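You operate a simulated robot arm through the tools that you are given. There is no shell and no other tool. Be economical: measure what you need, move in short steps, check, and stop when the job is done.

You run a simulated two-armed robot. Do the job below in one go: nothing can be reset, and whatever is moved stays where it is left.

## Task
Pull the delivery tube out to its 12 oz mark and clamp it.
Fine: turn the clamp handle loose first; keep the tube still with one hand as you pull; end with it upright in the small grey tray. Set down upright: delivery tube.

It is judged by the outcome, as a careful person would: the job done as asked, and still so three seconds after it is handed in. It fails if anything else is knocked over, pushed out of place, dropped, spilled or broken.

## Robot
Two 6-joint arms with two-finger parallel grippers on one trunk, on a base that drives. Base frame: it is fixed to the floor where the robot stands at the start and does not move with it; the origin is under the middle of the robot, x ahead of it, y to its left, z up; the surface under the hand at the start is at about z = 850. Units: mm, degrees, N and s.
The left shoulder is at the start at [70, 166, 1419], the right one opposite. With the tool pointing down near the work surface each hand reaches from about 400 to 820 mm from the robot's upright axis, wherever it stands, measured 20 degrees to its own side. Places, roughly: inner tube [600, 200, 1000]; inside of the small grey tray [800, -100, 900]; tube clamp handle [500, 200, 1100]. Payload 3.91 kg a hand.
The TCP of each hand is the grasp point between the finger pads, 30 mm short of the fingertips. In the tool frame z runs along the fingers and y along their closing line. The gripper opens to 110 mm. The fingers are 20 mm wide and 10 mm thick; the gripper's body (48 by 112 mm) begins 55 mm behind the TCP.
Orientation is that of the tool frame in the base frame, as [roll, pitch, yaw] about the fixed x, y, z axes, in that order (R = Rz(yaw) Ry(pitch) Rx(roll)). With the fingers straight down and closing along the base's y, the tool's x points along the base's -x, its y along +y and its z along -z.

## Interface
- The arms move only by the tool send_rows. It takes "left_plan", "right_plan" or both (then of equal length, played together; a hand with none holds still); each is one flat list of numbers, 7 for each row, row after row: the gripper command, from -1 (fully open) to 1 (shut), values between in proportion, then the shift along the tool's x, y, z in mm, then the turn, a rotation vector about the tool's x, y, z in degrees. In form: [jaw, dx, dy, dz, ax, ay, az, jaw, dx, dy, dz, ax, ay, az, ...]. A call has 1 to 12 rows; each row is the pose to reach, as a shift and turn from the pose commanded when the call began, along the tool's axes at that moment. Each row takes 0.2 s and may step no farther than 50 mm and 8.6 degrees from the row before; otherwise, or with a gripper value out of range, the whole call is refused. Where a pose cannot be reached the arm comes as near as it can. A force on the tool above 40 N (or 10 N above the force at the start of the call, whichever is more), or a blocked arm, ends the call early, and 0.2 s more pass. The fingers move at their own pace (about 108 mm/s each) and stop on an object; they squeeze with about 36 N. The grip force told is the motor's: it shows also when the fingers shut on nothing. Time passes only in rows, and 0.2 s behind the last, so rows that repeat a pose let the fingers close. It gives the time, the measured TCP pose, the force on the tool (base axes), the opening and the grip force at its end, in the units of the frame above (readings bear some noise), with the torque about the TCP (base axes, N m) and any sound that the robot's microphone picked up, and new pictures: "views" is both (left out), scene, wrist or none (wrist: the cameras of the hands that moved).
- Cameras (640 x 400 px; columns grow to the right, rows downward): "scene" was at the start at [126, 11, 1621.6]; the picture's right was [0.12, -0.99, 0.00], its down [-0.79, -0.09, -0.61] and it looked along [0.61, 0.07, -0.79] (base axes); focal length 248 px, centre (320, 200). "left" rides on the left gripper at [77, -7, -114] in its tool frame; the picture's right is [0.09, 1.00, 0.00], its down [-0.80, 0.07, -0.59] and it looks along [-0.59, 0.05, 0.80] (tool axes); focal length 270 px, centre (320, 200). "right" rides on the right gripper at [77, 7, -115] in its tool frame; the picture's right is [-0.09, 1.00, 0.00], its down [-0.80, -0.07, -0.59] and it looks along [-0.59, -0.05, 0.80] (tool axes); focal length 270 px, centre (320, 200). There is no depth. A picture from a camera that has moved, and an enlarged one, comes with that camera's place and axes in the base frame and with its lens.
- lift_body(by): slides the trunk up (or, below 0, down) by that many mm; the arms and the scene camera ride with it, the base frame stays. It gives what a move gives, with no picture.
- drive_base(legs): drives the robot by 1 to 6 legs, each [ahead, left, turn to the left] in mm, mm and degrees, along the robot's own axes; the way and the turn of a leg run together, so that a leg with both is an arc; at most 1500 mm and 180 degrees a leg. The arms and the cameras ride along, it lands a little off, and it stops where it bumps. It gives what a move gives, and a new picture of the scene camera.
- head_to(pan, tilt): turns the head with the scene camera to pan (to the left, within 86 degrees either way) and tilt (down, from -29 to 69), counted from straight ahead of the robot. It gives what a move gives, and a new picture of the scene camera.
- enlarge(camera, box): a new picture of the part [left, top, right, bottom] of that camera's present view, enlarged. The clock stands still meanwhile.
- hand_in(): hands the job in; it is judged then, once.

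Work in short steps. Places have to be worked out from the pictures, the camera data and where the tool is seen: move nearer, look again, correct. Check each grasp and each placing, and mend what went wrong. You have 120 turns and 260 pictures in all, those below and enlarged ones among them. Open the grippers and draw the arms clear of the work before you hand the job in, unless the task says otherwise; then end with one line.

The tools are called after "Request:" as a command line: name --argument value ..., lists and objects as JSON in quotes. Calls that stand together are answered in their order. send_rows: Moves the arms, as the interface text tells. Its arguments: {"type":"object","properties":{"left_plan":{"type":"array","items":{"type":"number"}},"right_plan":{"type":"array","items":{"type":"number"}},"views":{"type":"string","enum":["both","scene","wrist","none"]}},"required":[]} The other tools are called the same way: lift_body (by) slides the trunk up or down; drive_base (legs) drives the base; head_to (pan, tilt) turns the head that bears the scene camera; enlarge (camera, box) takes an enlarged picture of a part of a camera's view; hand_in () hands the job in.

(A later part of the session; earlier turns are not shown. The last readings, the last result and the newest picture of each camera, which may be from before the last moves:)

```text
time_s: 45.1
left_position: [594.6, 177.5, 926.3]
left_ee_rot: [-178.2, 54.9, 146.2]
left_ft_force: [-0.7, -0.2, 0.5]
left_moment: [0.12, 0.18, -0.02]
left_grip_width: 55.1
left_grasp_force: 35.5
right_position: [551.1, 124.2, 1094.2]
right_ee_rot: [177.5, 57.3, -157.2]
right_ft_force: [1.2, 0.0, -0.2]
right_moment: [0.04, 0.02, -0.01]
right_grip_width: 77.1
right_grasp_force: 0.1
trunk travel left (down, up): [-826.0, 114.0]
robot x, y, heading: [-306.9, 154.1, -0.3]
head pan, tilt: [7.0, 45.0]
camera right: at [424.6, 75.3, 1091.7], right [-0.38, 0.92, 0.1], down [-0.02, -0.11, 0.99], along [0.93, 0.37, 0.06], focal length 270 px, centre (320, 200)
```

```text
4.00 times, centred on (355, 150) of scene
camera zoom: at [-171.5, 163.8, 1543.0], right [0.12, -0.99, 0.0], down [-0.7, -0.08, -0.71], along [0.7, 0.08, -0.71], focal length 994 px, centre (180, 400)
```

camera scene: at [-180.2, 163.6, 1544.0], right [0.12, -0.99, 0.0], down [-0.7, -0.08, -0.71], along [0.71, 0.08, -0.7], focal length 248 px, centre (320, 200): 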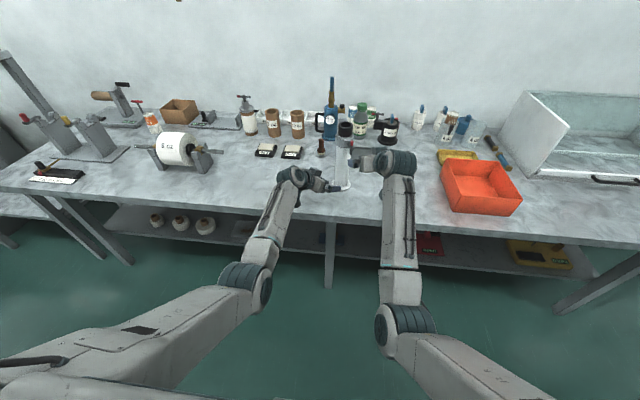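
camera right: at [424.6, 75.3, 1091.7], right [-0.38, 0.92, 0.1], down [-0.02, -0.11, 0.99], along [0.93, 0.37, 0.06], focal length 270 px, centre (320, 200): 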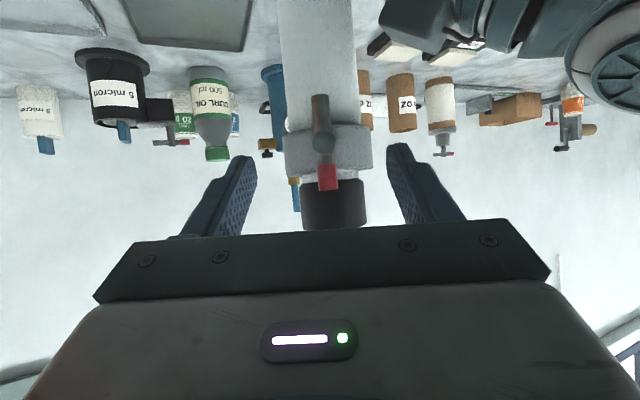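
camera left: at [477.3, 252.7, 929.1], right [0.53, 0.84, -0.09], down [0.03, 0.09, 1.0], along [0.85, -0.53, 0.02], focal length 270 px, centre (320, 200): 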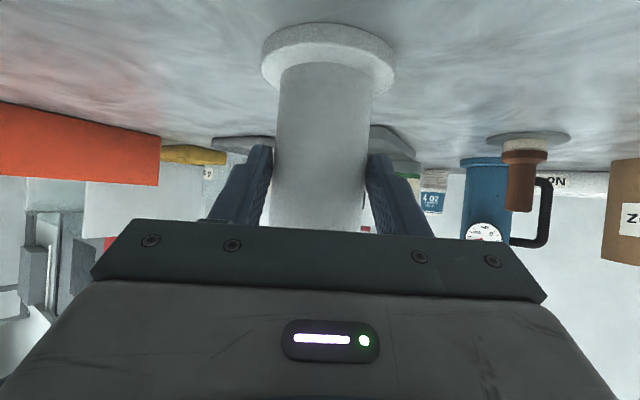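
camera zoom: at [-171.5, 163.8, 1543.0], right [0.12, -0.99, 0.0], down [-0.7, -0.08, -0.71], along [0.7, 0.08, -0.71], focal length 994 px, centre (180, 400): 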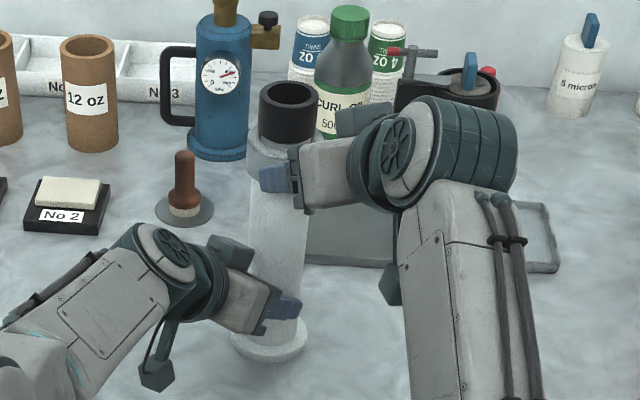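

The bar is at (565,137,1069), so I need about 5 mm more to the left. I'll correct and close on the bar's upper half.

Request:
send_rows --right_plan '[-0.4, 0, 6, 3, 0, 0, 0, 0.3, 0, 6, 3, 0, 0, 0, 1, 0, 6, 3, 0, 0, 0, 1, 0, 6, 3, 0, 0, 0]' --views "wrist"

Request:
enlarge --camera "right" --box '[240, 60, 420, 240]'

```text
time_s: 46.1
left_position: [594.8, 178.1, 925.6]
left_ee_rot: [-178.2, 54.9, 146.2]
left_ft_force: [-2.9, 3.1, 1.0]
left_moment: [-0.27, -0.24, -0.19]
left_grip_width: 54.8
left_grasp_force: 35.9
right_position: [551.1, 132.0, 1094.1]
right_ee_rot: [177.6, 57.2, -157.1]
right_ft_force: [2.9, -2.6, -1.1]
right_moment: [-0.05, -0.08, -0.08]
right_grip_width: 12.0
right_grasp_force: 35.7
trunk travel left (down, up): [-826.0, 114.0]
robot x, y, heading: [-305.6, 152.0, -0.3]
head pan, tilt: [7.0, 45.0]
camera right: at [423.7, 81.9, 1090.8], right [-0.38, 0.92, 0.1], down [-0.02, -0.11, 0.99], along [0.93, 0.37, 0.06], focal length 270 px, centre (320, 200)
```

right: 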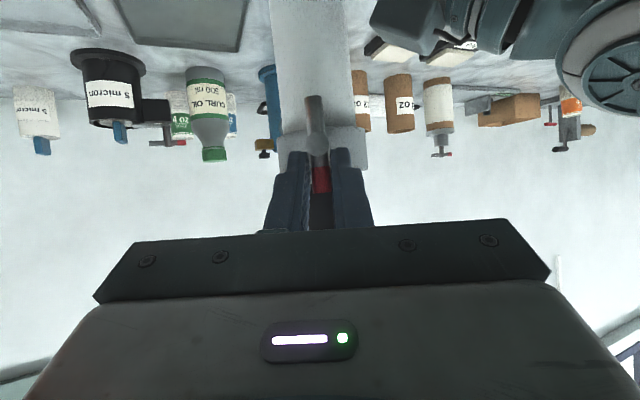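

```text
2.22 times, centred on (330, 150) of right
camera zoom: at [423.7, 81.9, 1090.8], right [-0.38, 0.92, 0.1], down [-0.02, -0.11, 0.99], along [0.93, 0.37, 0.06], focal length 601 px, centre (298, 311)
```

zoom: 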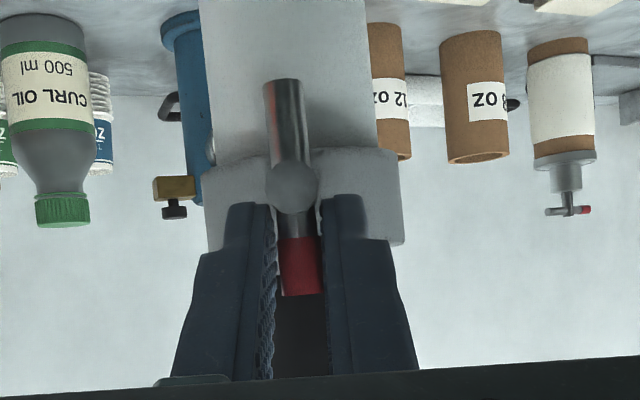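

Gripped on the red bar end (12 mm). I'll turn it 24° counter-clockwise about the screw axis and read the moments.

Request:
send_rows --right_plan '[1, 0.3, 3.5, 0.1, 4.3, -0.1, -6.7, 1, 1, 6.9, 0.5, 8.6, -0.3, -13.5, 1, 2.1, 10.1, 1.2, 12.9, -0.4, -20.2, 1, 2.1, 10.1, 1.2, 12.9, -0.4, -20.2]' --views "wrist"

Request:
enlarge --camera "right" --box '[240, 60, 420, 240]'

```text
time_s: 47.1
left_position: [594.4, 179.1, 926.6]
left_ee_rot: [-178.2, 55.0, 146.3]
left_ft_force: [9.0, 6.1, -3.0]
left_moment: [-0.19, 0.54, 0.52]
left_grip_width: 54.9
left_grasp_force: 35.8
right_position: [546.7, 143.0, 1093.1]
right_ee_rot: [-142.0, 51.2, -123.7]
right_ft_force: [-9.2, -6.0, 3.1]
right_moment: [-0.45, 0.88, -0.49]
right_grip_width: 12.4
right_grasp_force: 35.7
trunk travel left (down, up): [-826.0, 114.0]
robot x, y, heading: [-305.9, 152.5, -0.1]
head pan, tilt: [7.0, 45.0]
camera right: at [420.0, 90.0, 1085.3], right [-0.36, 0.88, -0.32], down [-0.2, 0.26, 0.94], along [0.91, 0.4, 0.08], focal length 270 px, centre (320, 200)
```

right: 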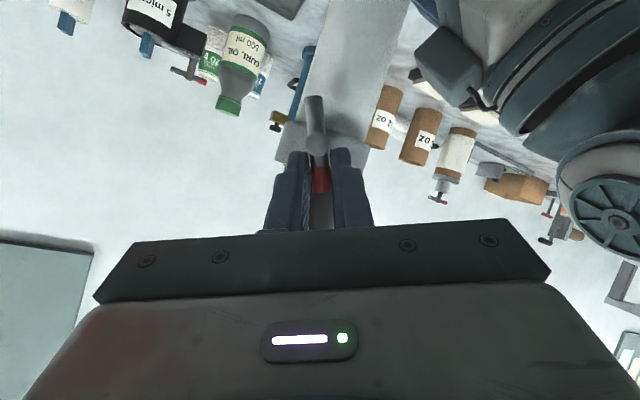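

```text
2.22 times, centred on (330, 150) of right
camera zoom: at [420.0, 90.0, 1085.3], right [-0.36, 0.88, -0.32], down [-0.2, 0.26, 0.94], along [0.91, 0.4, 0.08], focal length 601 px, centre (298, 311)
```

zoom: 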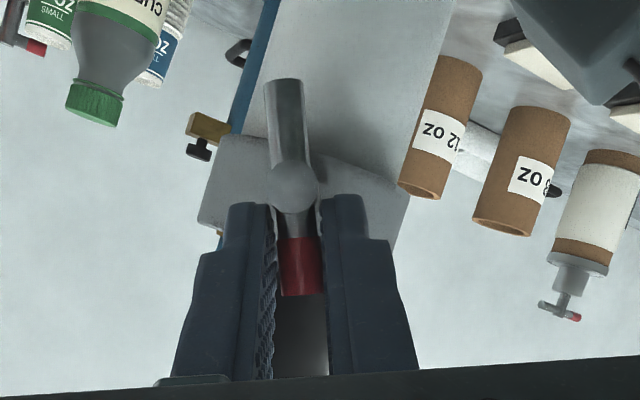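

The bar turned with the hand, and the barrel held. I'll continue another 32°.

Request:
send_rows --right_plan '[1, 0.3, 3.5, 0.1, 4.3, -0.1, -6.7, 1, 1, 6.9, 0.5, 8.6, -0.3, -13.5, 1, 2.1, 10.1, 1.2, 12.9, -0.4, -20.2, 1, 3.6, 13.1, 2, 17.2, -0.5, -26.9, 1, 3.6, 13.1, 2, 17.2, -0.5, -26.9]' --views "wrist"

Request:
enlarge --camera "scene" --box '[310, 100, 400, 200]'

```text
time_s: 48.4
left_position: [594.7, 176.6, 927.1]
left_ee_rot: [-178.1, 55.0, 146.1]
left_ft_force: [-6.6, -18.0, 24.4]
left_moment: [0.37, -0.39, -0.64]
left_grip_width: 56.0
left_grasp_force: 36.1
right_position: [561.1, 120.3, 1087.7]
right_ee_rot: [-109.2, 28.6, -102.8]
right_ft_force: [6.9, 17.3, -28.9]
right_moment: [0.69, 0.37, 0.82]
right_grip_width: 12.3
right_grasp_force: 35.6
right hand out of reach, approached as far as the arm can: row 3, 4, 5
trunk travel left (down, up): [-826.0, 114.0]
robot x, y, heading: [-304.1, 151.7, -0.2]
head pan, tilt: [7.0, 45.0]
camera right: at [436.1, 65.2, 1078.0], right [-0.2, 0.59, -0.78], down [-0.4, 0.68, 0.61], along [0.9, 0.43, 0.1], focal length 270 px, centre (320, 200)
```

right: 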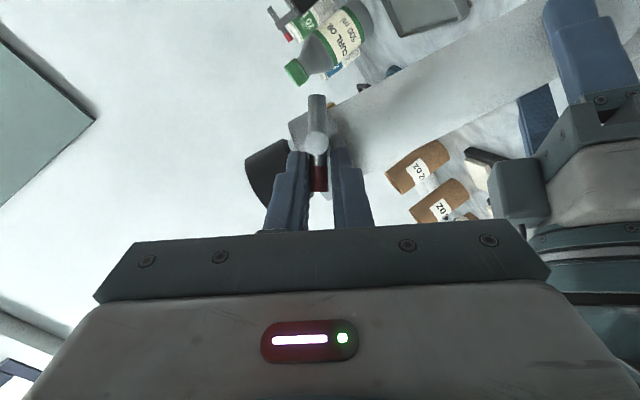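

```text
4.00 times, centred on (355, 150) of scene
camera zoom: at [-171.8, 163.4, 1543.0], right [0.12, -0.99, 0.0], down [-0.7, -0.08, -0.71], along [0.7, 0.08, -0.71], focal length 994 px, centre (180, 400)
```

zoom: 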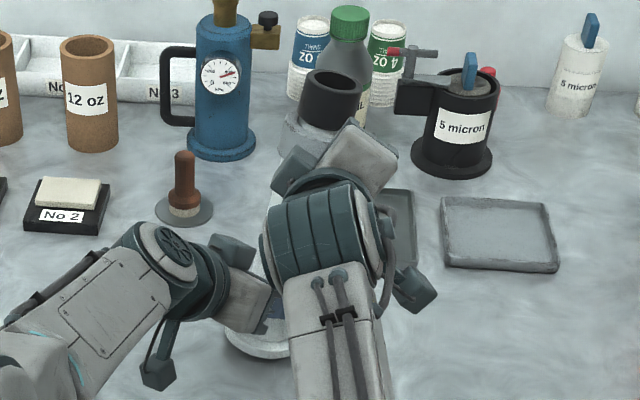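

The right arm hit its reach limit and is pulling the tube sideways, so I'll open the right jaws now and look.

Request:
send_rows --right_plan '[0, 0, 0, 0, 0, 0, 0, -0.4, 0, 0, 0, 0, 0, 0, -0.4, 0, 0, 0, 0, 0, 0]' --views "wrist"

Request:
enlarge --camera "scene" --box '[310, 100, 400, 200]'

Request:
enlarge --camera "left" --box '[160, 0, 480, 260]'

```text
time_s: 49.1
left_position: [593.0, 178.7, 926.0]
left_ee_rot: [-178.1, 54.7, 146.2]
left_ft_force: [-1.3, 2.0, 0.8]
left_moment: [0.14, -0.04, 0.07]
left_grip_width: 55.3
left_grasp_force: 35.9
right_position: [559.9, 117.2, 1088.1]
right_ee_rot: [-109.1, 28.4, -103.0]
right_ft_force: [-0.6, 0.1, -0.2]
right_moment: [0.01, 0.0, 0.0]
right_grip_width: 77.0
right_grasp_force: 0.1
trunk travel left (down, up): [-826.0, 114.0]
robot x, y, heading: [-304.8, 154.1, 0.0]
head pan, tilt: [7.0, 45.0]
camera right: at [433.9, 63.2, 1077.5], right [-0.2, 0.59, -0.79], down [-0.39, 0.69, 0.61], along [0.9, 0.43, 0.1], focal length 270 px, centre (320, 200)
```

right: 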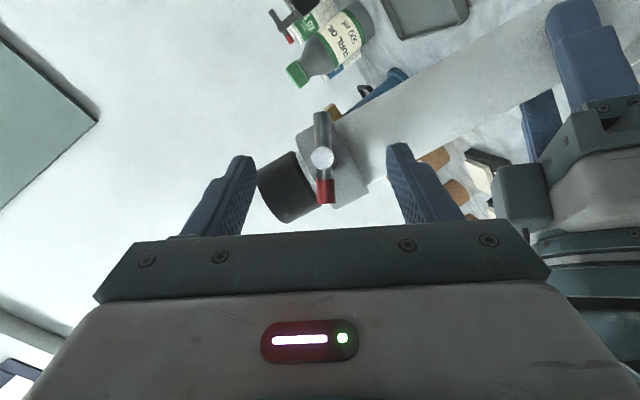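

```text
4.00 times, centred on (355, 150) of scene
camera zoom: at [-173.8, 163.7, 1543.1], right [0.12, -0.99, 0.0], down [-0.7, -0.08, -0.71], along [0.7, 0.08, -0.71], focal length 994 px, centre (180, 400)
```

zoom: 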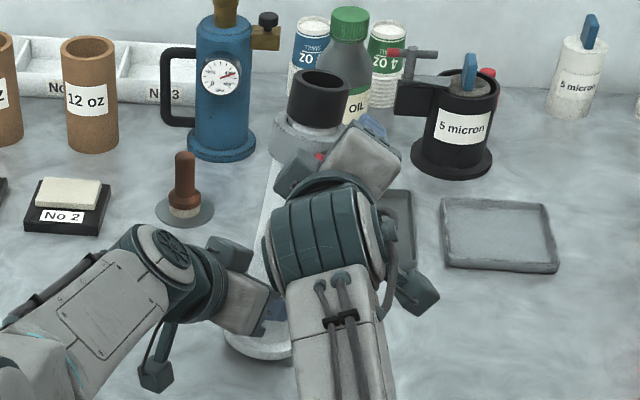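

```text
1.54 times, centred on (320, 130) of left
camera zoom: at [476.1, 253.7, 929.5], right [0.53, 0.84, -0.09], down [0.03, 0.09, 1.0], along [0.85, -0.53, 0.02], focal length 416 px, centre (320, 308)
```

zoom: 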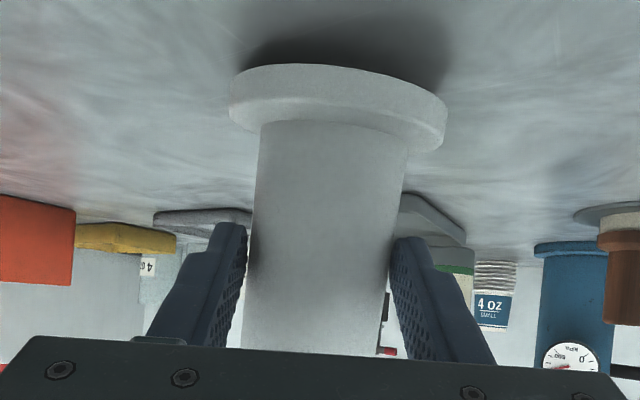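

The tube leans slightly in the left grip, and the bar has turned about 60°. I'll withdraw the right hand straight back.

Request:
send_rows --right_plan '[-0.6, 0, 0, -20, 0, 0, 0, -0.8, 0, 0, -45, 0, 0, 0, -0.8, 0, 0, -75, 0, 0, 0]' --views "wrist"

```text
time_s: 50.1
left_position: [593.0, 178.1, 927.2]
left_ee_rot: [-178.1, 54.8, 146.2]
left_ft_force: [0.3, -1.1, -2.3]
left_moment: [-0.06, -0.08, -0.03]
left_grip_width: 55.1
left_grasp_force: 36.0
right_position: [523.6, 56.4, 1116.8]
right_ee_rot: [-106.8, 26.6, -103.2]
right_ft_force: [0.3, -0.4, -0.1]
right_moment: [0.03, 0.02, 0.02]
right_grip_width: 98.8
right_grasp_force: 0.0
right hand out of reach, approached as far as the arm can: row 1, 2, 3
trunk travel left (down, up): [-826.0, 114.0]
robot x, y, heading: [-304.9, 151.9, -0.1]
head pan, tilt: [7.0, 45.0]
stopped in row 3 (right hand): the arm was blocked; the commanded pose is now the measured one
camera right: at [397.3, 5.0, 1104.8], right [-0.16, 0.56, -0.81], down [-0.4, 0.72, 0.57], along [0.9, 0.42, 0.1], focal length 270 px, centre (320, 200)
```

right: 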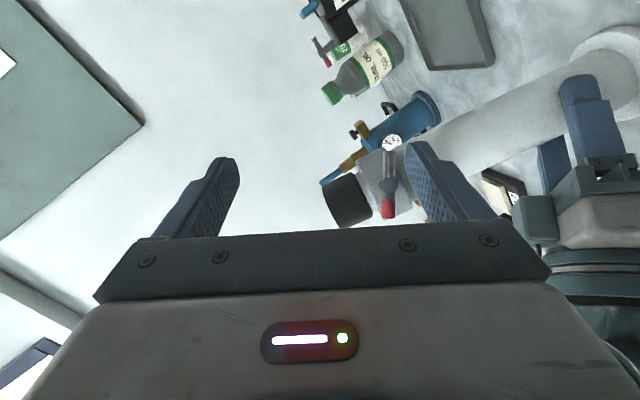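

The right wrist is at a joint limit in that rolled pose. I'll roll it back upright, then test the level, along-axis orientation, where turning the bar is pure wrist roll.

Request:
send_rows --right_plan '[-0.8, 1, 1, -5, 0, 0, 7.5, -0.8, 2, 2, -10, 0, 0, 15, -0.8, 3, 3, -15, 0, 0, 22.5, -0.8, 4, 3.7, -19, 0, 0, 30, -0.8, 4, 3.7, -19, 0, 0, 37.5, -0.8, 4, 3.7, -19, 0, 0, 45, -0.8, 4, 3.7, -19, 0, 0, 52.5, -0.8, 4, 3.7, -19, 0, 0, 60]' --views "wrist"

```text
time_s: 52.0
left_position: [594.1, 177.1, 926.9]
left_ee_rot: [-178.2, 54.8, 146.2]
left_ft_force: [0.7, -0.1, -3.9]
left_moment: [0.01, 0.04, 0.0]
left_grip_width: 54.9
left_grasp_force: 35.9
right_position: [510.8, 42.2, 1131.2]
right_ee_rot: [-167.0, 76.2, -173.0]
right_ft_force: [0.3, -0.5, -0.3]
right_moment: [0.01, 0.01, 0.01]
right_grip_width: 98.9
right_grasp_force: 0.1
trunk travel left (down, up): [-826.0, 114.0]
robot x, y, heading: [-304.4, 149.7, -0.0]
head pan, tilt: [7.0, 45.0]
camera right: at [382.8, 60.6, 1081.5], right [0.12, 0.99, 0.03], down [-0.39, 0.02, 0.92], along [0.91, -0.12, 0.39], focal length 270 px, centre (320, 200)
```

right: 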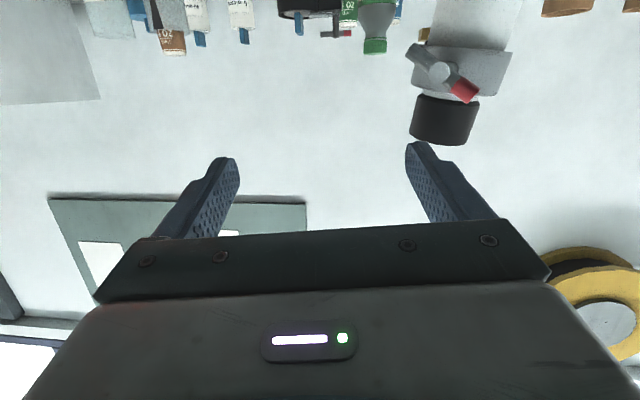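

Good view: the bar is turned about 55–60° counter-clockwise. I'll try the level, yaw-26° pose in front of the handle.

Request:
send_rows --right_plan '[-0.8, 10, 14, 0, -6.4, -3, -0.8, -0.8, 20, 28, 0, -12.8, -6, -1.5, -0.8, 29, 42, -1, -19.2, -9, -2.3, -0.8, 39, 56, -1, -25.6, -12, -3, -0.8, 49, 70, -1, -32, -15, -3.8]' --views "wrist"

```text
time_s: 53.1
left_position: [594.2, 177.8, 927.9]
left_ee_rot: [-178.3, 54.8, 146.2]
left_ft_force: [0.0, 1.4, -4.3]
left_moment: [0.1, 0.07, -0.01]
left_grip_width: 54.9
left_grasp_force: 35.9
right_position: [494.0, 131.8, 1063.9]
right_ee_rot: [-120.8, 88.7, -93.3]
right_ft_force: [-0.3, 0.2, -0.8]
right_moment: [-0.02, -0.01, 0.02]
right_grip_width: 98.8
right_grasp_force: 0.1
trunk travel left (down, up): [-826.0, 114.0]
robot x, y, heading: [-303.8, 152.3, -0.1]
head pan, tilt: [7.0, 45.0]
camera right: at [389.3, 84.0, 987.5], right [-0.46, 0.89, 0.07], down [-0.49, -0.32, 0.81], along [0.74, 0.34, 0.58], focal length 270 px, centre (320, 200)
```

right: 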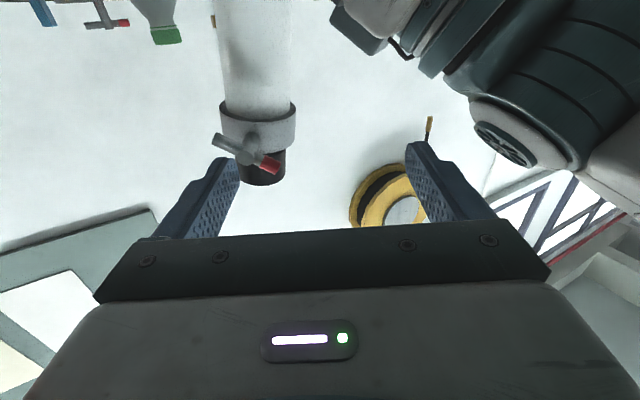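

Level yaw 27° works. The tube still leans in the left grip, so I'll briefly open the left jaws a little to let it settle on its base and then regrip.

Request:
send_rows --left_plan '[-0.25, 0, 0, 0, 0, 0, 0, -0.25, 0, 0, 0, 0, 0, 0, -0.25, 0, 0, 0, 0, 0, 0, -0.25, 0, 0, 0, 0, 0, 0]' --views "both"

Request:
enlarge --camera "right" --box '[180, 60, 330, 210]'

```text
time_s: 54.1
left_position: [592.1, 178.6, 927.2]
left_ee_rot: [-178.3, 54.9, 146.3]
left_ft_force: [-0.5, 0.1, -0.4]
left_moment: [-0.02, 0.03, -0.01]
left_grip_width: 68.9
left_grasp_force: 0.0
right_position: [492.6, 130.8, 1064.9]
right_ee_rot: [-116.0, 88.6, -88.5]
right_ft_force: [-0.2, -0.7, 0.5]
right_moment: [-0.04, 0.02, -0.04]
right_grip_width: 99.1
right_grasp_force: 0.0
trunk travel left (down, up): [-826.0, 114.0]
robot x, y, heading: [-305.5, 152.0, -0.2]
head pan, tilt: [7.0, 45.0]
camera scene: at [-173.7, 163.6, 1543.2], right [0.12, -0.99, 0.0], down [-0.7, -0.08, -0.71], along [0.7, 0.08, -0.71], focal length 248 px, centre (320, 200)
camera left: at [476.3, 252.5, 930.1], right [0.53, 0.84, -0.09], down [0.03, 0.09, 1.0], along [0.85, -0.53, 0.02], focal length 270 px, centre (320, 200)
```

scene: 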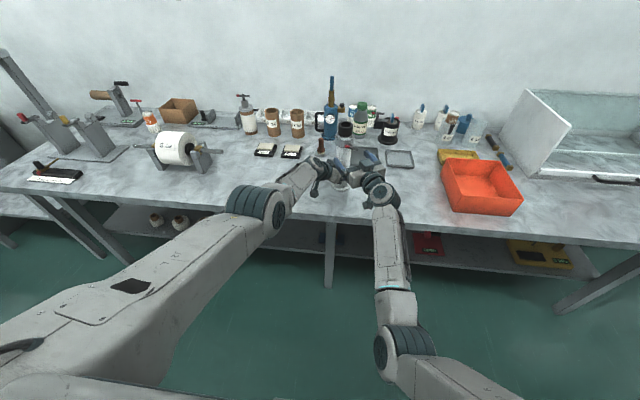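
left: 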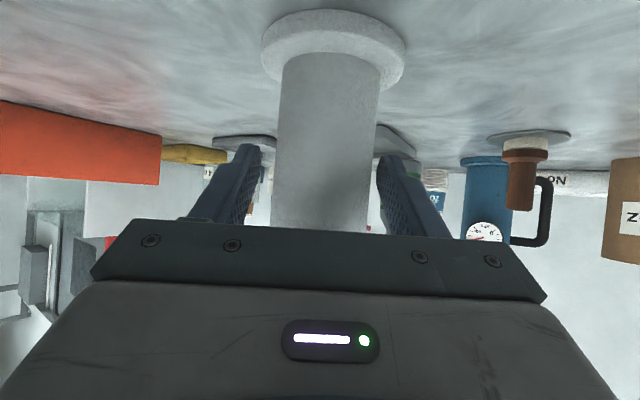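

```text
2.67 times, centred on (255, 135) of right
camera zoom: at [389.4, 82.7, 989.1], right [-0.46, 0.89, 0.07], down [-0.5, -0.32, 0.81], along [0.74, 0.34, 0.58], focal length 721 px, centre (493, 373)
```

zoom: 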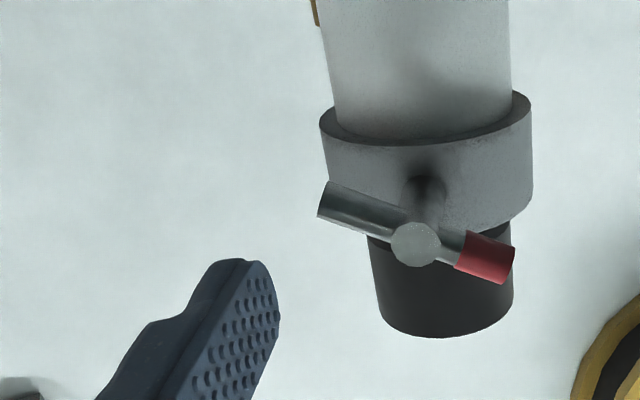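

The tube is upright again, hub near (555,139,1069). I'll regrip with the left and roll the right hand 60° to match the bar, aligned 50 mm in front of it.

Request:
send_rows --left_plan '[0.3, 0, 0, 0, 0, 0, 0, 1, 0, 0, 0, 0, 0, 0, 1, 0, 0, 0, 0, 0, 0, 1, 0, 0, 0, 0, 0, 0, 1, 0, 0, 0, 0, 0, 0, 1, 0, 0, 0, 0, 0, 0, 1, 0, 0, 0, 0, 0, 0, 1, 0, 0, 0, 0, 0, 0]' --right_plan '[-0.6, -1, -6, -2, 0, 0, -7.5, -0.5, -2, -12, -4, 0, 0, -15, -0.5, -3, -18, -4, 0, 0, -22.5, -0.5, -3.6, -22, -4, 0, 0, -30, -0.5, -3.6, -22, 0, 0, 0, -37.5, -0.5, -3.6, -22, 3, 0, 0, -45, -0.5, -3.6, -22, 5, 0, 0, -52.5, -0.5, -3.6, -22, 5, 0, 0, -60]' --views "wrist"

Request:
enlarge --camera "right" --box '[240, 60, 420, 240]'

```text
time_s: 56.0
left_position: [591.9, 178.1, 926.6]
left_ee_rot: [-178.2, 54.9, 146.2]
left_ft_force: [1.4, 0.9, 0.1]
left_moment: [0.35, 0.02, -0.03]
left_grip_width: 54.8
left_grasp_force: 36.1
right_position: [509.4, 112.8, 1070.5]
right_ee_rot: [-90.7, 28.6, -62.9]
right_ft_force: [0.0, -0.5, 0.4]
right_moment: [0.0, -0.01, -0.04]
right_grip_width: 82.7
right_grasp_force: 0.0
trunk travel left (down, up): [-826.0, 114.0]
robot x, y, heading: [-306.2, 149.9, 0.1]
head pan, tilt: [7.0, 45.0]
camera right: at [437.1, 4.4, 1028.0], right [-0.26, 0.49, -0.83], down [-0.83, 0.32, 0.45], along [0.49, 0.81, 0.32], focal length 270 px, centre (320, 200)
camera left: at [476.5, 252.7, 929.9], right [0.53, 0.84, -0.09], down [0.03, 0.09, 1.0], along [0.85, -0.53, 0.02], focal length 270 px, centre (320, 200)
```

right: 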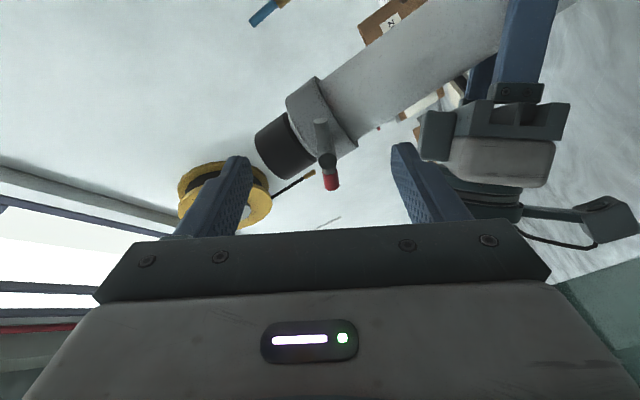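
left: 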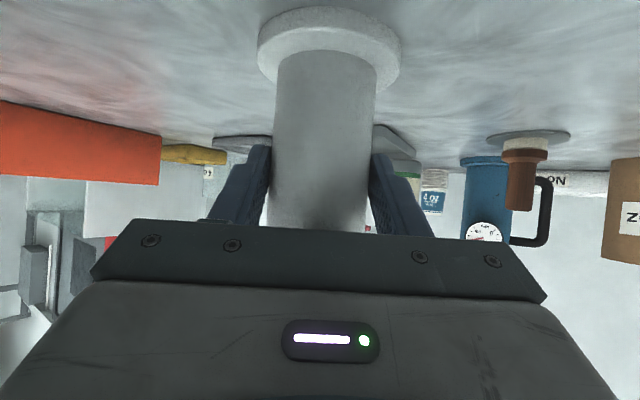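

```text
2.22 times, centred on (330, 150) of right
camera zoom: at [437.1, 4.4, 1028.0], right [-0.26, 0.49, -0.83], down [-0.83, 0.32, 0.45], along [0.49, 0.81, 0.32], focal length 601 px, centre (298, 311)
```

zoom: 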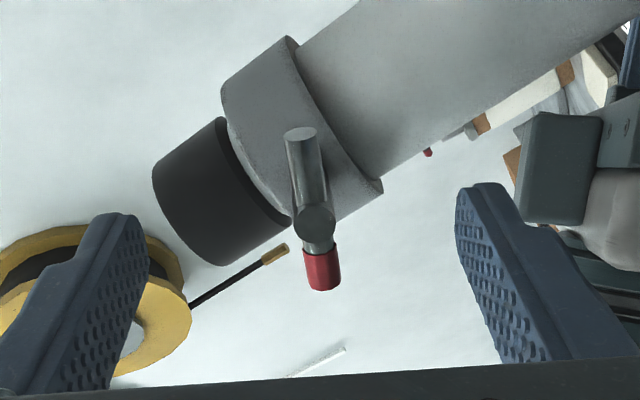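

The pure roll works. Triangulation puts the hub at (544,136,1065). I'll advance 31 mm with a small lateral correction and close on the bar.

Request:
send_rows --right_plan '[-0.5, -2, 6, 10, 0, 0, 0, -0.5, -2, 6, 21, 0, 0, 0, -0.5, -2, 6, 31, 0, 0, 0, 0.3, -2, 6, 31, 0, 0, 0, 1, -2, 6, 31, 0, 0, 0, 1, -2, 6, 31, 0, 0, 0]' --views "wrist"

Request:
enlarge --camera "right" --box '[240, 60, 420, 240]'

```text
time_s: 57.4
left_position: [591.6, 177.9, 927.5]
left_ee_rot: [-178.3, 54.8, 146.1]
left_ft_force: [-0.2, 4.1, 0.0]
left_moment: [0.01, -1.18, 0.06]
left_grip_width: 54.9
left_grasp_force: 36.1
right_position: [533.2, 131.8, 1067.3]
right_ee_rot: [-90.4, 28.7, -62.9]
right_ft_force: [5.1, -4.0, 9.3]
right_moment: [0.25, -0.37, -0.66]
right_grip_width: 12.2
right_grasp_force: 36.2
trunk travel left (down, up): [-826.0, 114.0]
robot x, y, heading: [-305.4, 149.5, -0.5]
head pan, tilt: [7.0, 45.0]
camera right: at [461.2, 22.9, 1024.8], right [-0.26, 0.49, -0.83], down [-0.83, 0.32, 0.45], along [0.49, 0.81, 0.32], focal length 270 px, centre (320, 200)
```

right: 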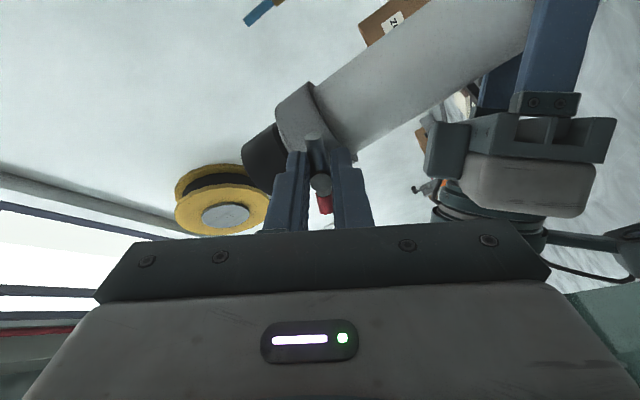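

```text
2.22 times, centred on (330, 150) of right
camera zoom: at [461.2, 22.9, 1024.8], right [-0.26, 0.49, -0.83], down [-0.83, 0.32, 0.45], along [0.49, 0.81, 0.32], focal length 601 px, centre (298, 311)
```

zoom: 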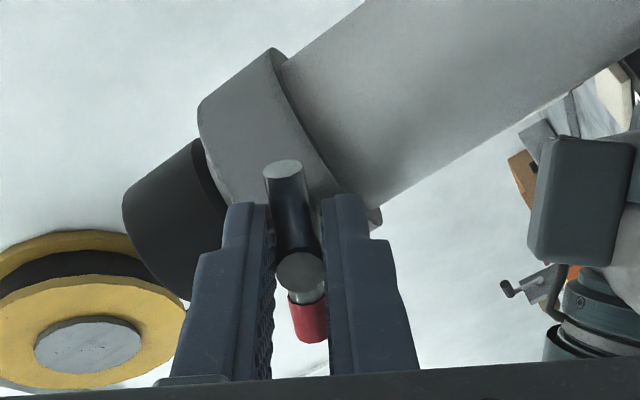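

Gripped across the hub. I'll roll another 40° counter-clockwise, watching the forces.

Request:
send_rows --right_plan '[1, 0, 0, 0, 0, 0, -8, 1, 0, 0, 0, 0, 0, -16, 1, 0, 0, 0, 0, 0, -24, 1, 0, 0, 0, 0, 0, -32, 1, 0, 0, 0, 0, 0, -40]' --views "wrist"

Request:
enlarge --camera "right" --box '[240, 60, 420, 240]'

```text
time_s: 58.5
left_position: [590.3, 179.2, 927.0]
left_ee_rot: [-178.3, 54.7, 146.1]
left_ft_force: [15.3, 7.5, -13.7]
left_moment: [0.24, -0.68, 0.22]
left_grip_width: 55.4
left_grasp_force: 35.8
right_position: [532.5, 131.7, 1071.6]
right_ee_rot: [-90.1, -11.5, -62.6]
right_ft_force: [-9.8, -6.6, 34.9]
right_moment: [1.07, -0.36, -0.34]
right_grip_width: 13.6
right_grasp_force: 35.7
trunk travel left (down, up): [-826.0, 114.0]
robot x, y, heading: [-304.2, 150.7, -0.4]
head pan, tilt: [7.0, 45.0]
camera right: at [466.8, 11.4, 1079.7], right [0.05, -0.1, -0.99], down [-0.9, 0.44, -0.09], along [0.44, 0.89, -0.07], focal length 270 px, centre (320, 200)
```

right: 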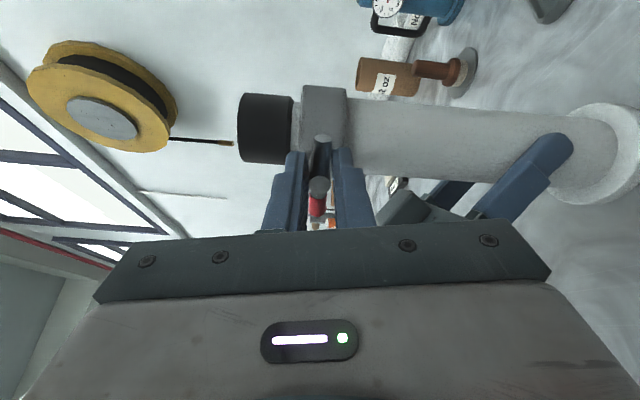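

```text
2.22 times, centred on (330, 150) of right
camera zoom: at [466.8, 11.4, 1079.7], right [0.05, -0.1, -0.99], down [-0.9, 0.44, -0.09], along [0.44, 0.89, -0.07], focal length 601 px, centre (298, 311)
```

zoom: 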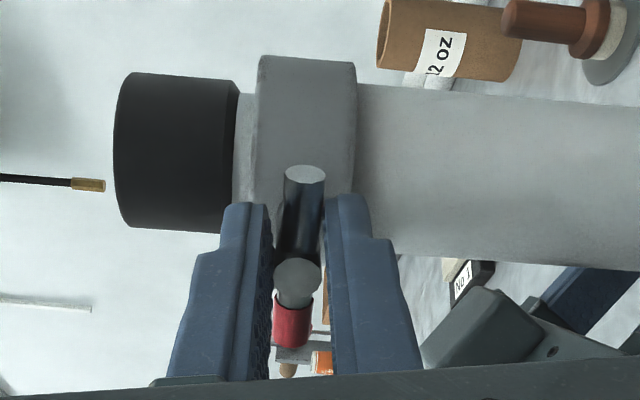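

The bar is about horizontal (≈95° turned), and a rising resisting torque of about 0.8 N·m suggests its stop. I'll release it and back the right hand away along its axis.

Request:
send_rows --right_plan '[0.3, 0, 0, 0, 0, 0, 0, -0.5, 0, 0, 0, 0, 0, 0, -0.5, 0, 0, -15, 0, 0, 0, -0.5, 0, 0, -40, 0, 0, 0, -0.5, 0, 0, -60, 0, 0, 0]' --views "both"

Request:
enlarge --camera "scene" --box '[310, 100, 400, 200]'

```text
time_s: 59.8
left_position: [592.9, 177.5, 928.3]
left_ee_rot: [-178.3, 55.0, 146.1]
left_ft_force: [-1.0, -1.5, 0.9]
left_moment: [0.13, 0.1, 0.02]
left_grip_width: 55.3
left_grasp_force: 36.3
right_position: [481.2, 102.7, 1065.8]
right_ee_rot: [-90.7, -11.3, -62.4]
right_ft_force: [-0.6, 0.6, 0.3]
right_moment: [0.04, -0.01, -0.03]
right_grip_width: 82.4
right_grasp_force: 0.0
trunk travel left (down, up): [-826.0, 114.0]
robot x, y, heading: [-308.7, 151.0, -0.3]
head pan, tilt: [7.0, 45.0]
camera scene: at [-173.9, 162.8, 1543.3], right [0.12, -0.99, 0.0], down [-0.7, -0.08, -0.71], along [0.7, 0.08, -0.71], focal length 248 px, centre (320, 200)
camera right: at [415.8, -17.1, 1074.8], right [0.04, -0.1, -0.99], down [-0.9, 0.43, -0.08], along [0.44, 0.9, -0.07], focal length 270 px, centre (320, 200)
```

scene: 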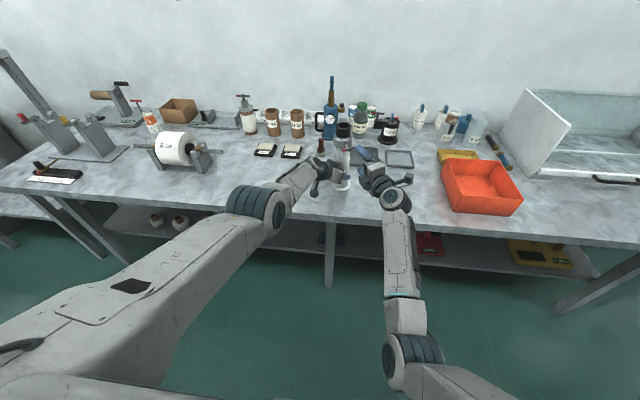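
right: 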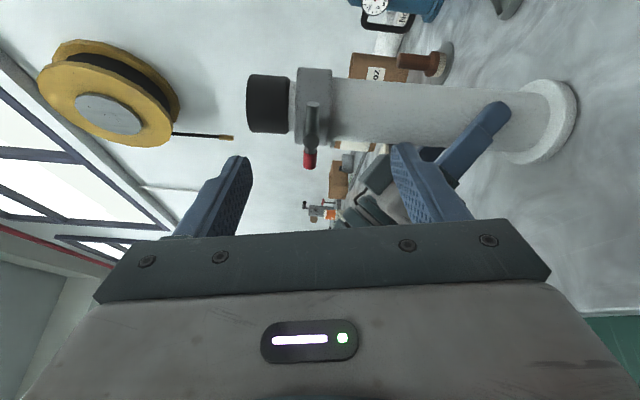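

```text
4.00 times, centred on (355, 150) of scene
camera zoom: at [-173.9, 162.8, 1543.3], right [0.12, -0.99, 0.0], down [-0.7, -0.08, -0.71], along [0.7, 0.08, -0.71], focal length 994 px, centre (180, 400)
```

zoom: 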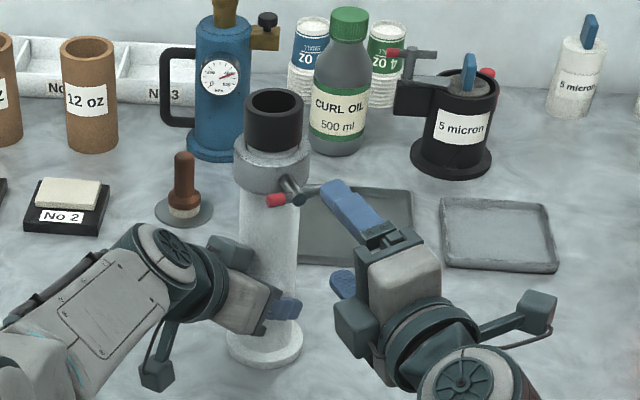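

The bar is horizontal now, red end to the left. Next I'll roll the right hand back and raise it to z≈1118, ready to grip the black inner-tube cap.

Request:
send_rows --right_plan '[-0.7, 2, -10, 0, 0, 0, 8.35, -0.9, 4, -20, 0, 0, 0, 16.7, -1, 6, -30, 0, 0, 0, 25, -1, 8, -40, 0, 0, 0, 33.4, -1, 10, -51, 0, 0, 0, 41.7, -1, 10, -51, 0, 0, 0, 50, -1, 10, -51, 0, 0, 0, 58.4, -1, 10, -51, 0, 0, 0, 66.8, -1, 10, -51, 0, 0, 0, 75.1, -1, 10, -51, 10, 0, 0, 83.4, -1, 10, -51, 25, 0, 0, 91.7, -1, 10, -51, 40, 0, 0, 100]' --views "wrist"

Request:
enlarge --camera "right" --box '[230, 60, 430, 240]'

```text
time_s: 62.4
left_position: [592.5, 177.7, 927.8]
left_ee_rot: [-178.2, 54.9, 146.1]
left_ft_force: [3.0, -1.3, 4.4]
left_moment: [0.24, -0.1, -0.06]
left_grip_width: 55.0
left_grasp_force: 35.9
right_position: [515.1, 123.7, 1117.2]
right_ee_rot: [-118.4, 88.8, -91.0]
right_ft_force: [-0.7, 0.1, 0.4]
right_moment: [0.0, 0.02, -0.01]
right_grip_width: 110.2
right_grasp_force: 0.2
trunk travel left (down, up): [-826.0, 114.0]
robot x, y, heading: [-308.0, 151.6, -0.3]
head pan, tilt: [7.0, 45.0]
camera right: at [411.8, 75.8, 1041.0], right [-0.46, 0.89, 0.07], down [-0.49, -0.32, 0.81], along [0.74, 0.34, 0.58], focal length 270 px, centre (320, 200)
```

right: 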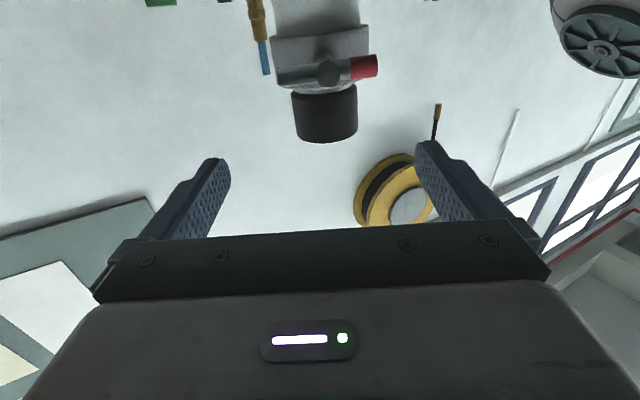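

```text
2.22 times, centred on (330, 150) of right
camera zoom: at [411.8, 75.8, 1041.0], right [-0.46, 0.89, 0.07], down [-0.49, -0.32, 0.81], along [0.74, 0.34, 0.58], focal length 601 px, centre (298, 311)
```

zoom: 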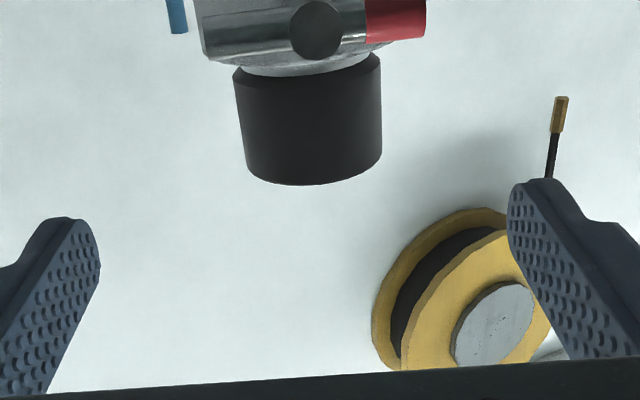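

The cap is at about (607,177), centre z≈1113. I'll advance 95 mm with a 5 mm left correction, then close on it.

Request:
send_rows --right_plan '[-1, 0, 3, 32, 0, 0, 0, -1, 1, 5, 64, 0, 0, 0, -1, 2, 5, 95, 0, 0, 0, 0, 2, 5, 95, 0, 0, 0, 1, 2, 5, 95, 0, 0, 0, 1, 2, 5, 95, 0, 0, 0]' --views "wrist"

Request:
enlarge --camera "scene" --box '[310, 100, 400, 200]'

```text
time_s: 63.8
left_position: [592.0, 177.3, 927.6]
left_ee_rot: [-178.3, 54.9, 146.1]
left_ft_force: [-8.8, 0.3, 5.8]
left_moment: [0.59, -0.43, 0.08]
left_grip_width: 55.2
left_grasp_force: 36.4
right_position: [598.4, 171.3, 1114.3]
right_ee_rot: [-114.3, 88.5, -86.8]
right_ft_force: [6.8, -0.9, 0.6]
right_moment: [-0.38, -0.52, -0.09]
right_grip_width: 50.0
right_grasp_force: 35.6
trunk travel left (down, up): [-826.0, 114.0]
robot x, y, heading: [-304.7, 152.4, -0.1]
head pan, tilt: [7.0, 45.0]
camera right: at [494.2, 124.4, 1038.4], right [-0.46, 0.89, 0.06], down [-0.5, -0.32, 0.81], along [0.74, 0.34, 0.58], focal length 270 px, centre (320, 200)
```

right: 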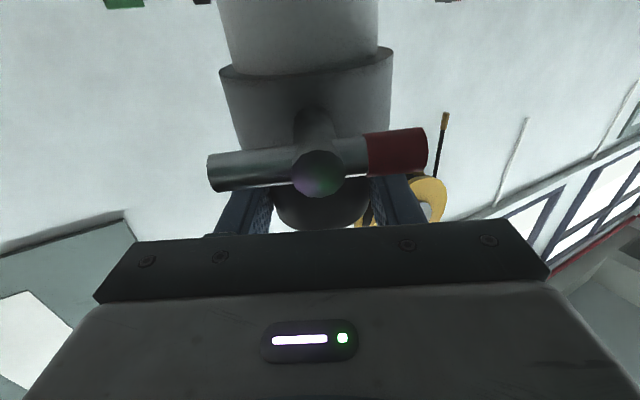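

```text
4.00 times, centred on (355, 150) of scene
camera zoom: at [-174.7, 163.5, 1543.3], right [0.12, -0.99, 0.0], down [-0.7, -0.08, -0.71], along [0.7, 0.08, -0.71], focal length 994 px, centre (180, 400)
```

zoom: 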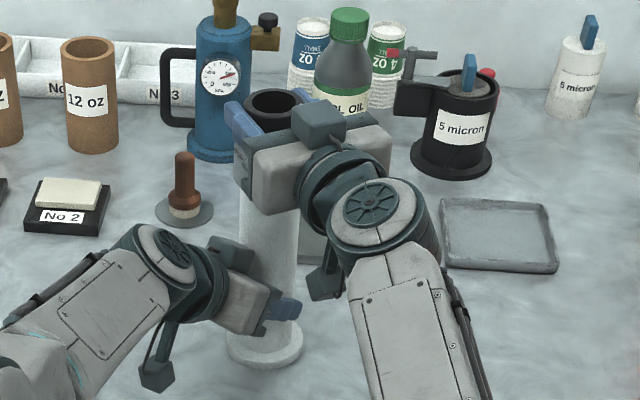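

The cap is gripped (50 mm). I'll pull up gently, 15 mm to start, and check the forces.

Request:
send_rows --right_plan '[1, -4, 0, 0, 0, 0, 0, 1, -8, 0, 0, 0, 0, 0, 1, -12, 0, 0, 0, 0, 0, 1, -15, 0, 0, 0, 0, 0]' --views "wrist"

Request:
enlarge --camera "left" --box '[160, 0, 480, 240]'

```text
time_s: 64.8
left_position: [594.4, 178.5, 926.9]
left_ee_rot: [-178.2, 55.0, 146.1]
left_ft_force: [-1.9, -2.8, 8.7]
left_moment: [0.86, -0.38, 0.06]
left_grip_width: 55.1
left_grasp_force: 35.7
right_position: [599.8, 171.8, 1127.9]
right_ee_rot: [-121.0, 88.6, -93.4]
right_ft_force: [0.7, 0.5, -3.1]
right_moment: [-0.68, 0.3, 0.02]
right_grip_width: 50.3
right_grasp_force: 36.3
trunk travel left (down, up): [-826.0, 114.0]
robot x, y, heading: [-306.1, 149.3, -0.0]
head pan, tilt: [7.0, 45.0]
camera right: at [495.0, 123.8, 1052.6], right [-0.46, 0.89, 0.07], down [-0.49, -0.32, 0.81], along [0.74, 0.34, 0.58], focal length 270 px, centre (320, 200)
```

right: 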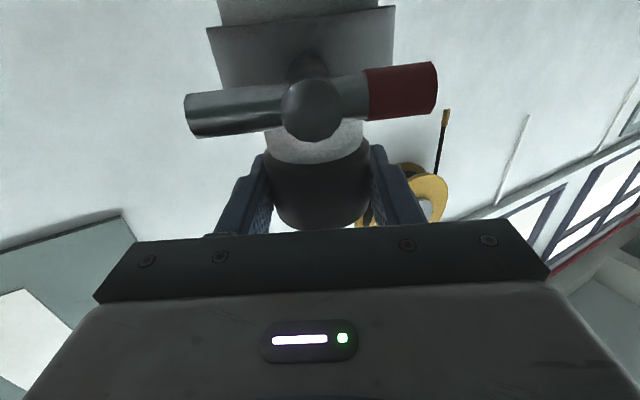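

```text
1.67 times, centred on (320, 120) of left
camera zoom: at [477.1, 252.2, 930.3], right [0.53, 0.84, -0.09], down [0.03, 0.09, 1.0], along [0.85, -0.53, 0.02], focal length 450 px, centre (320, 333)
```

zoom: 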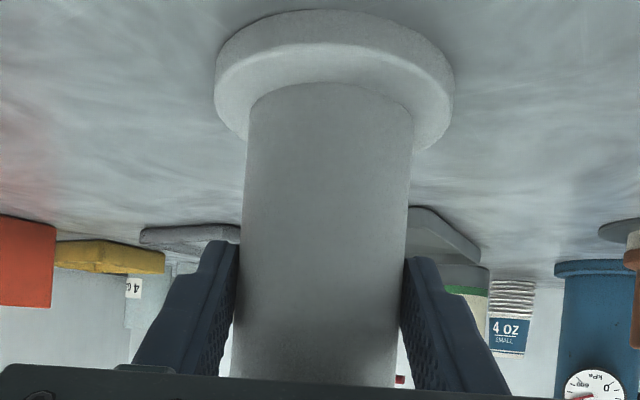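

The inner tube slides free with only about 3 N while the barrel stays put. I'll continue 25 mm and look for the scale marks.

Request:
send_rows --right_plan '[1, -6, 0, 0, 0, 0, 0, 1, -12, 0, 0, 0, 0, 0, 1, -18, 0, 0, 0, 0, 0, 1, -25, 0, 0, 0, 0, 0]' --views "wrist"

Request:
enlarge --camera "right" --box '[220, 20, 420, 240]'

Request:
enlarge --camera "scene" --box '[320, 100, 380, 170]'

```text
time_s: 65.8
left_position: [592.3, 178.0, 928.0]
left_ee_rot: [-178.2, 54.9, 146.0]
left_ft_force: [-0.3, -2.5, 10.4]
left_moment: [0.64, -0.39, -0.08]
left_grip_width: 54.9
left_grasp_force: 36.4
right_position: [598.4, 172.1, 1154.1]
right_ee_rot: [-117.1, 88.6, -89.5]
right_ft_force: [1.2, 0.9, -3.4]
right_moment: [-0.4, -0.2, 0.03]
right_grip_width: 50.0
right_grasp_force: 36.7
trunk travel left (down, up): [-826.0, 114.0]
robot x, y, heading: [-304.1, 153.2, 0.0]
head pan, tilt: [7.0, 45.0]
camera right: at [494.5, 124.3, 1078.0], right [-0.46, 0.89, 0.07], down [-0.49, -0.32, 0.81], along [0.74, 0.34, 0.58], focal length 270 px, centre (320, 200)
```

right: 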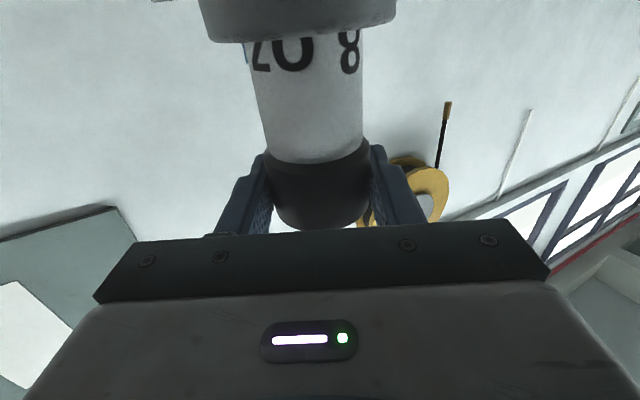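

```text
1.82 times, centred on (320, 130) of right
camera zoom: at [494.5, 124.3, 1078.0], right [-0.46, 0.89, 0.07], down [-0.49, -0.32, 0.81], along [0.74, 0.34, 0.58], focal length 491 px, centre (320, 327)
```

zoom: 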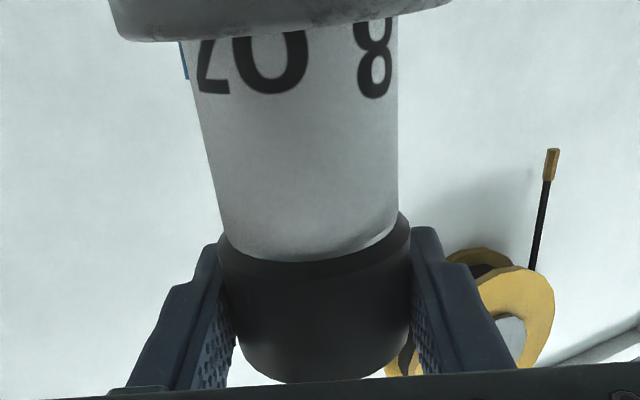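

```text
5.71 times, centred on (350, 135) of scene
camera zoom: at [-173.1, 163.2, 1543.2], right [0.12, -0.99, 0.0], down [-0.7, -0.08, -0.71], along [0.7, 0.08, -0.71], focal length 1420 px, centre (149, 571)
```

zoom: 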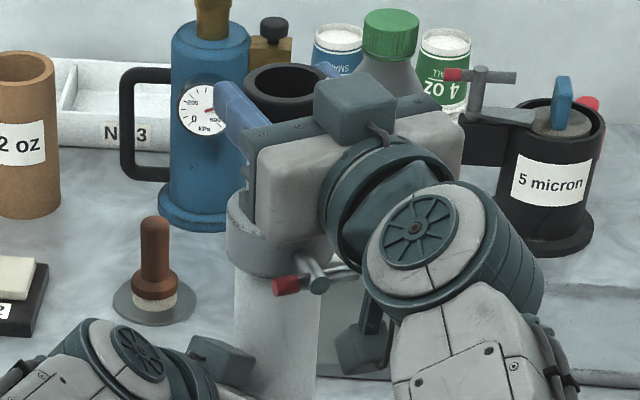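

The "8 OZ" label is emerging at the collar. I'll pull 20 mm more.

Request:
send_rows --right_plan '[1, -7, 0, 0, 0, 0, 0, 1, -14, 0, 0, 0, 0, 0, 1, -20, 0, 0, 0, 0, 0]' --views "wrist"

Request:
enlarge --camera "right" --box '[220, 0, 420, 220]'

```text
time_s: 66.5
left_position: [593.4, 177.9, 926.9]
left_ee_rot: [-178.1, 55.0, 146.2]
left_ft_force: [0.8, -1.3, 11.1]
left_moment: [0.41, -0.07, -0.03]
left_grip_width: 54.9
left_grasp_force: 36.1
right_position: [597.5, 172.3, 1175.0]
right_ee_rot: [-118.8, 88.6, -91.2]
right_ft_force: [-0.3, -1.0, -2.9]
right_moment: [-0.62, 0.25, 0.0]
right_grip_width: 50.2
right_grasp_force: 35.7
trunk travel left (down, up): [-826.0, 114.0]
robot x, y, heading: [-309.1, 154.2, -0.0]
head pan, tilt: [7.0, 45.0]
camera right: at [494.2, 124.6, 1097.6], right [-0.46, 0.89, 0.07], down [-0.49, -0.32, 0.81], along [0.74, 0.34, 0.58], focal length 270 px, centre (320, 200)
```

right: 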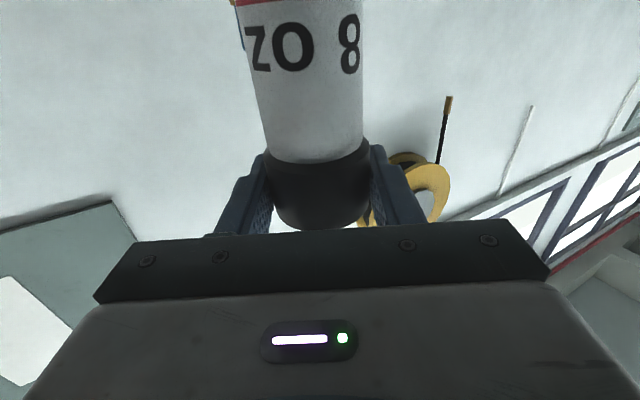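

```text
1.82 times, centred on (320, 110) of right
camera zoom: at [494.2, 124.6, 1097.6], right [-0.46, 0.89, 0.07], down [-0.49, -0.32, 0.81], along [0.74, 0.34, 0.58], focal length 491 px, centre (320, 364)
```

zoom: 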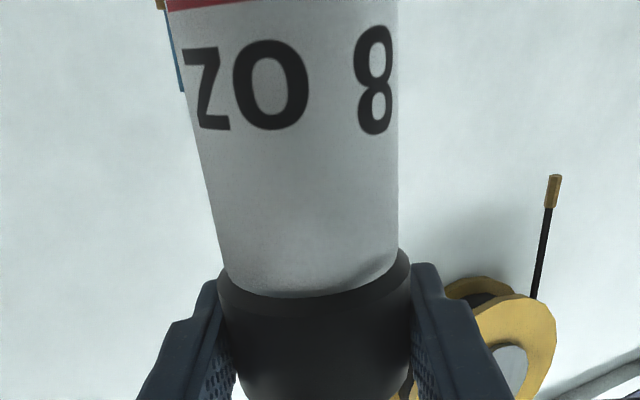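

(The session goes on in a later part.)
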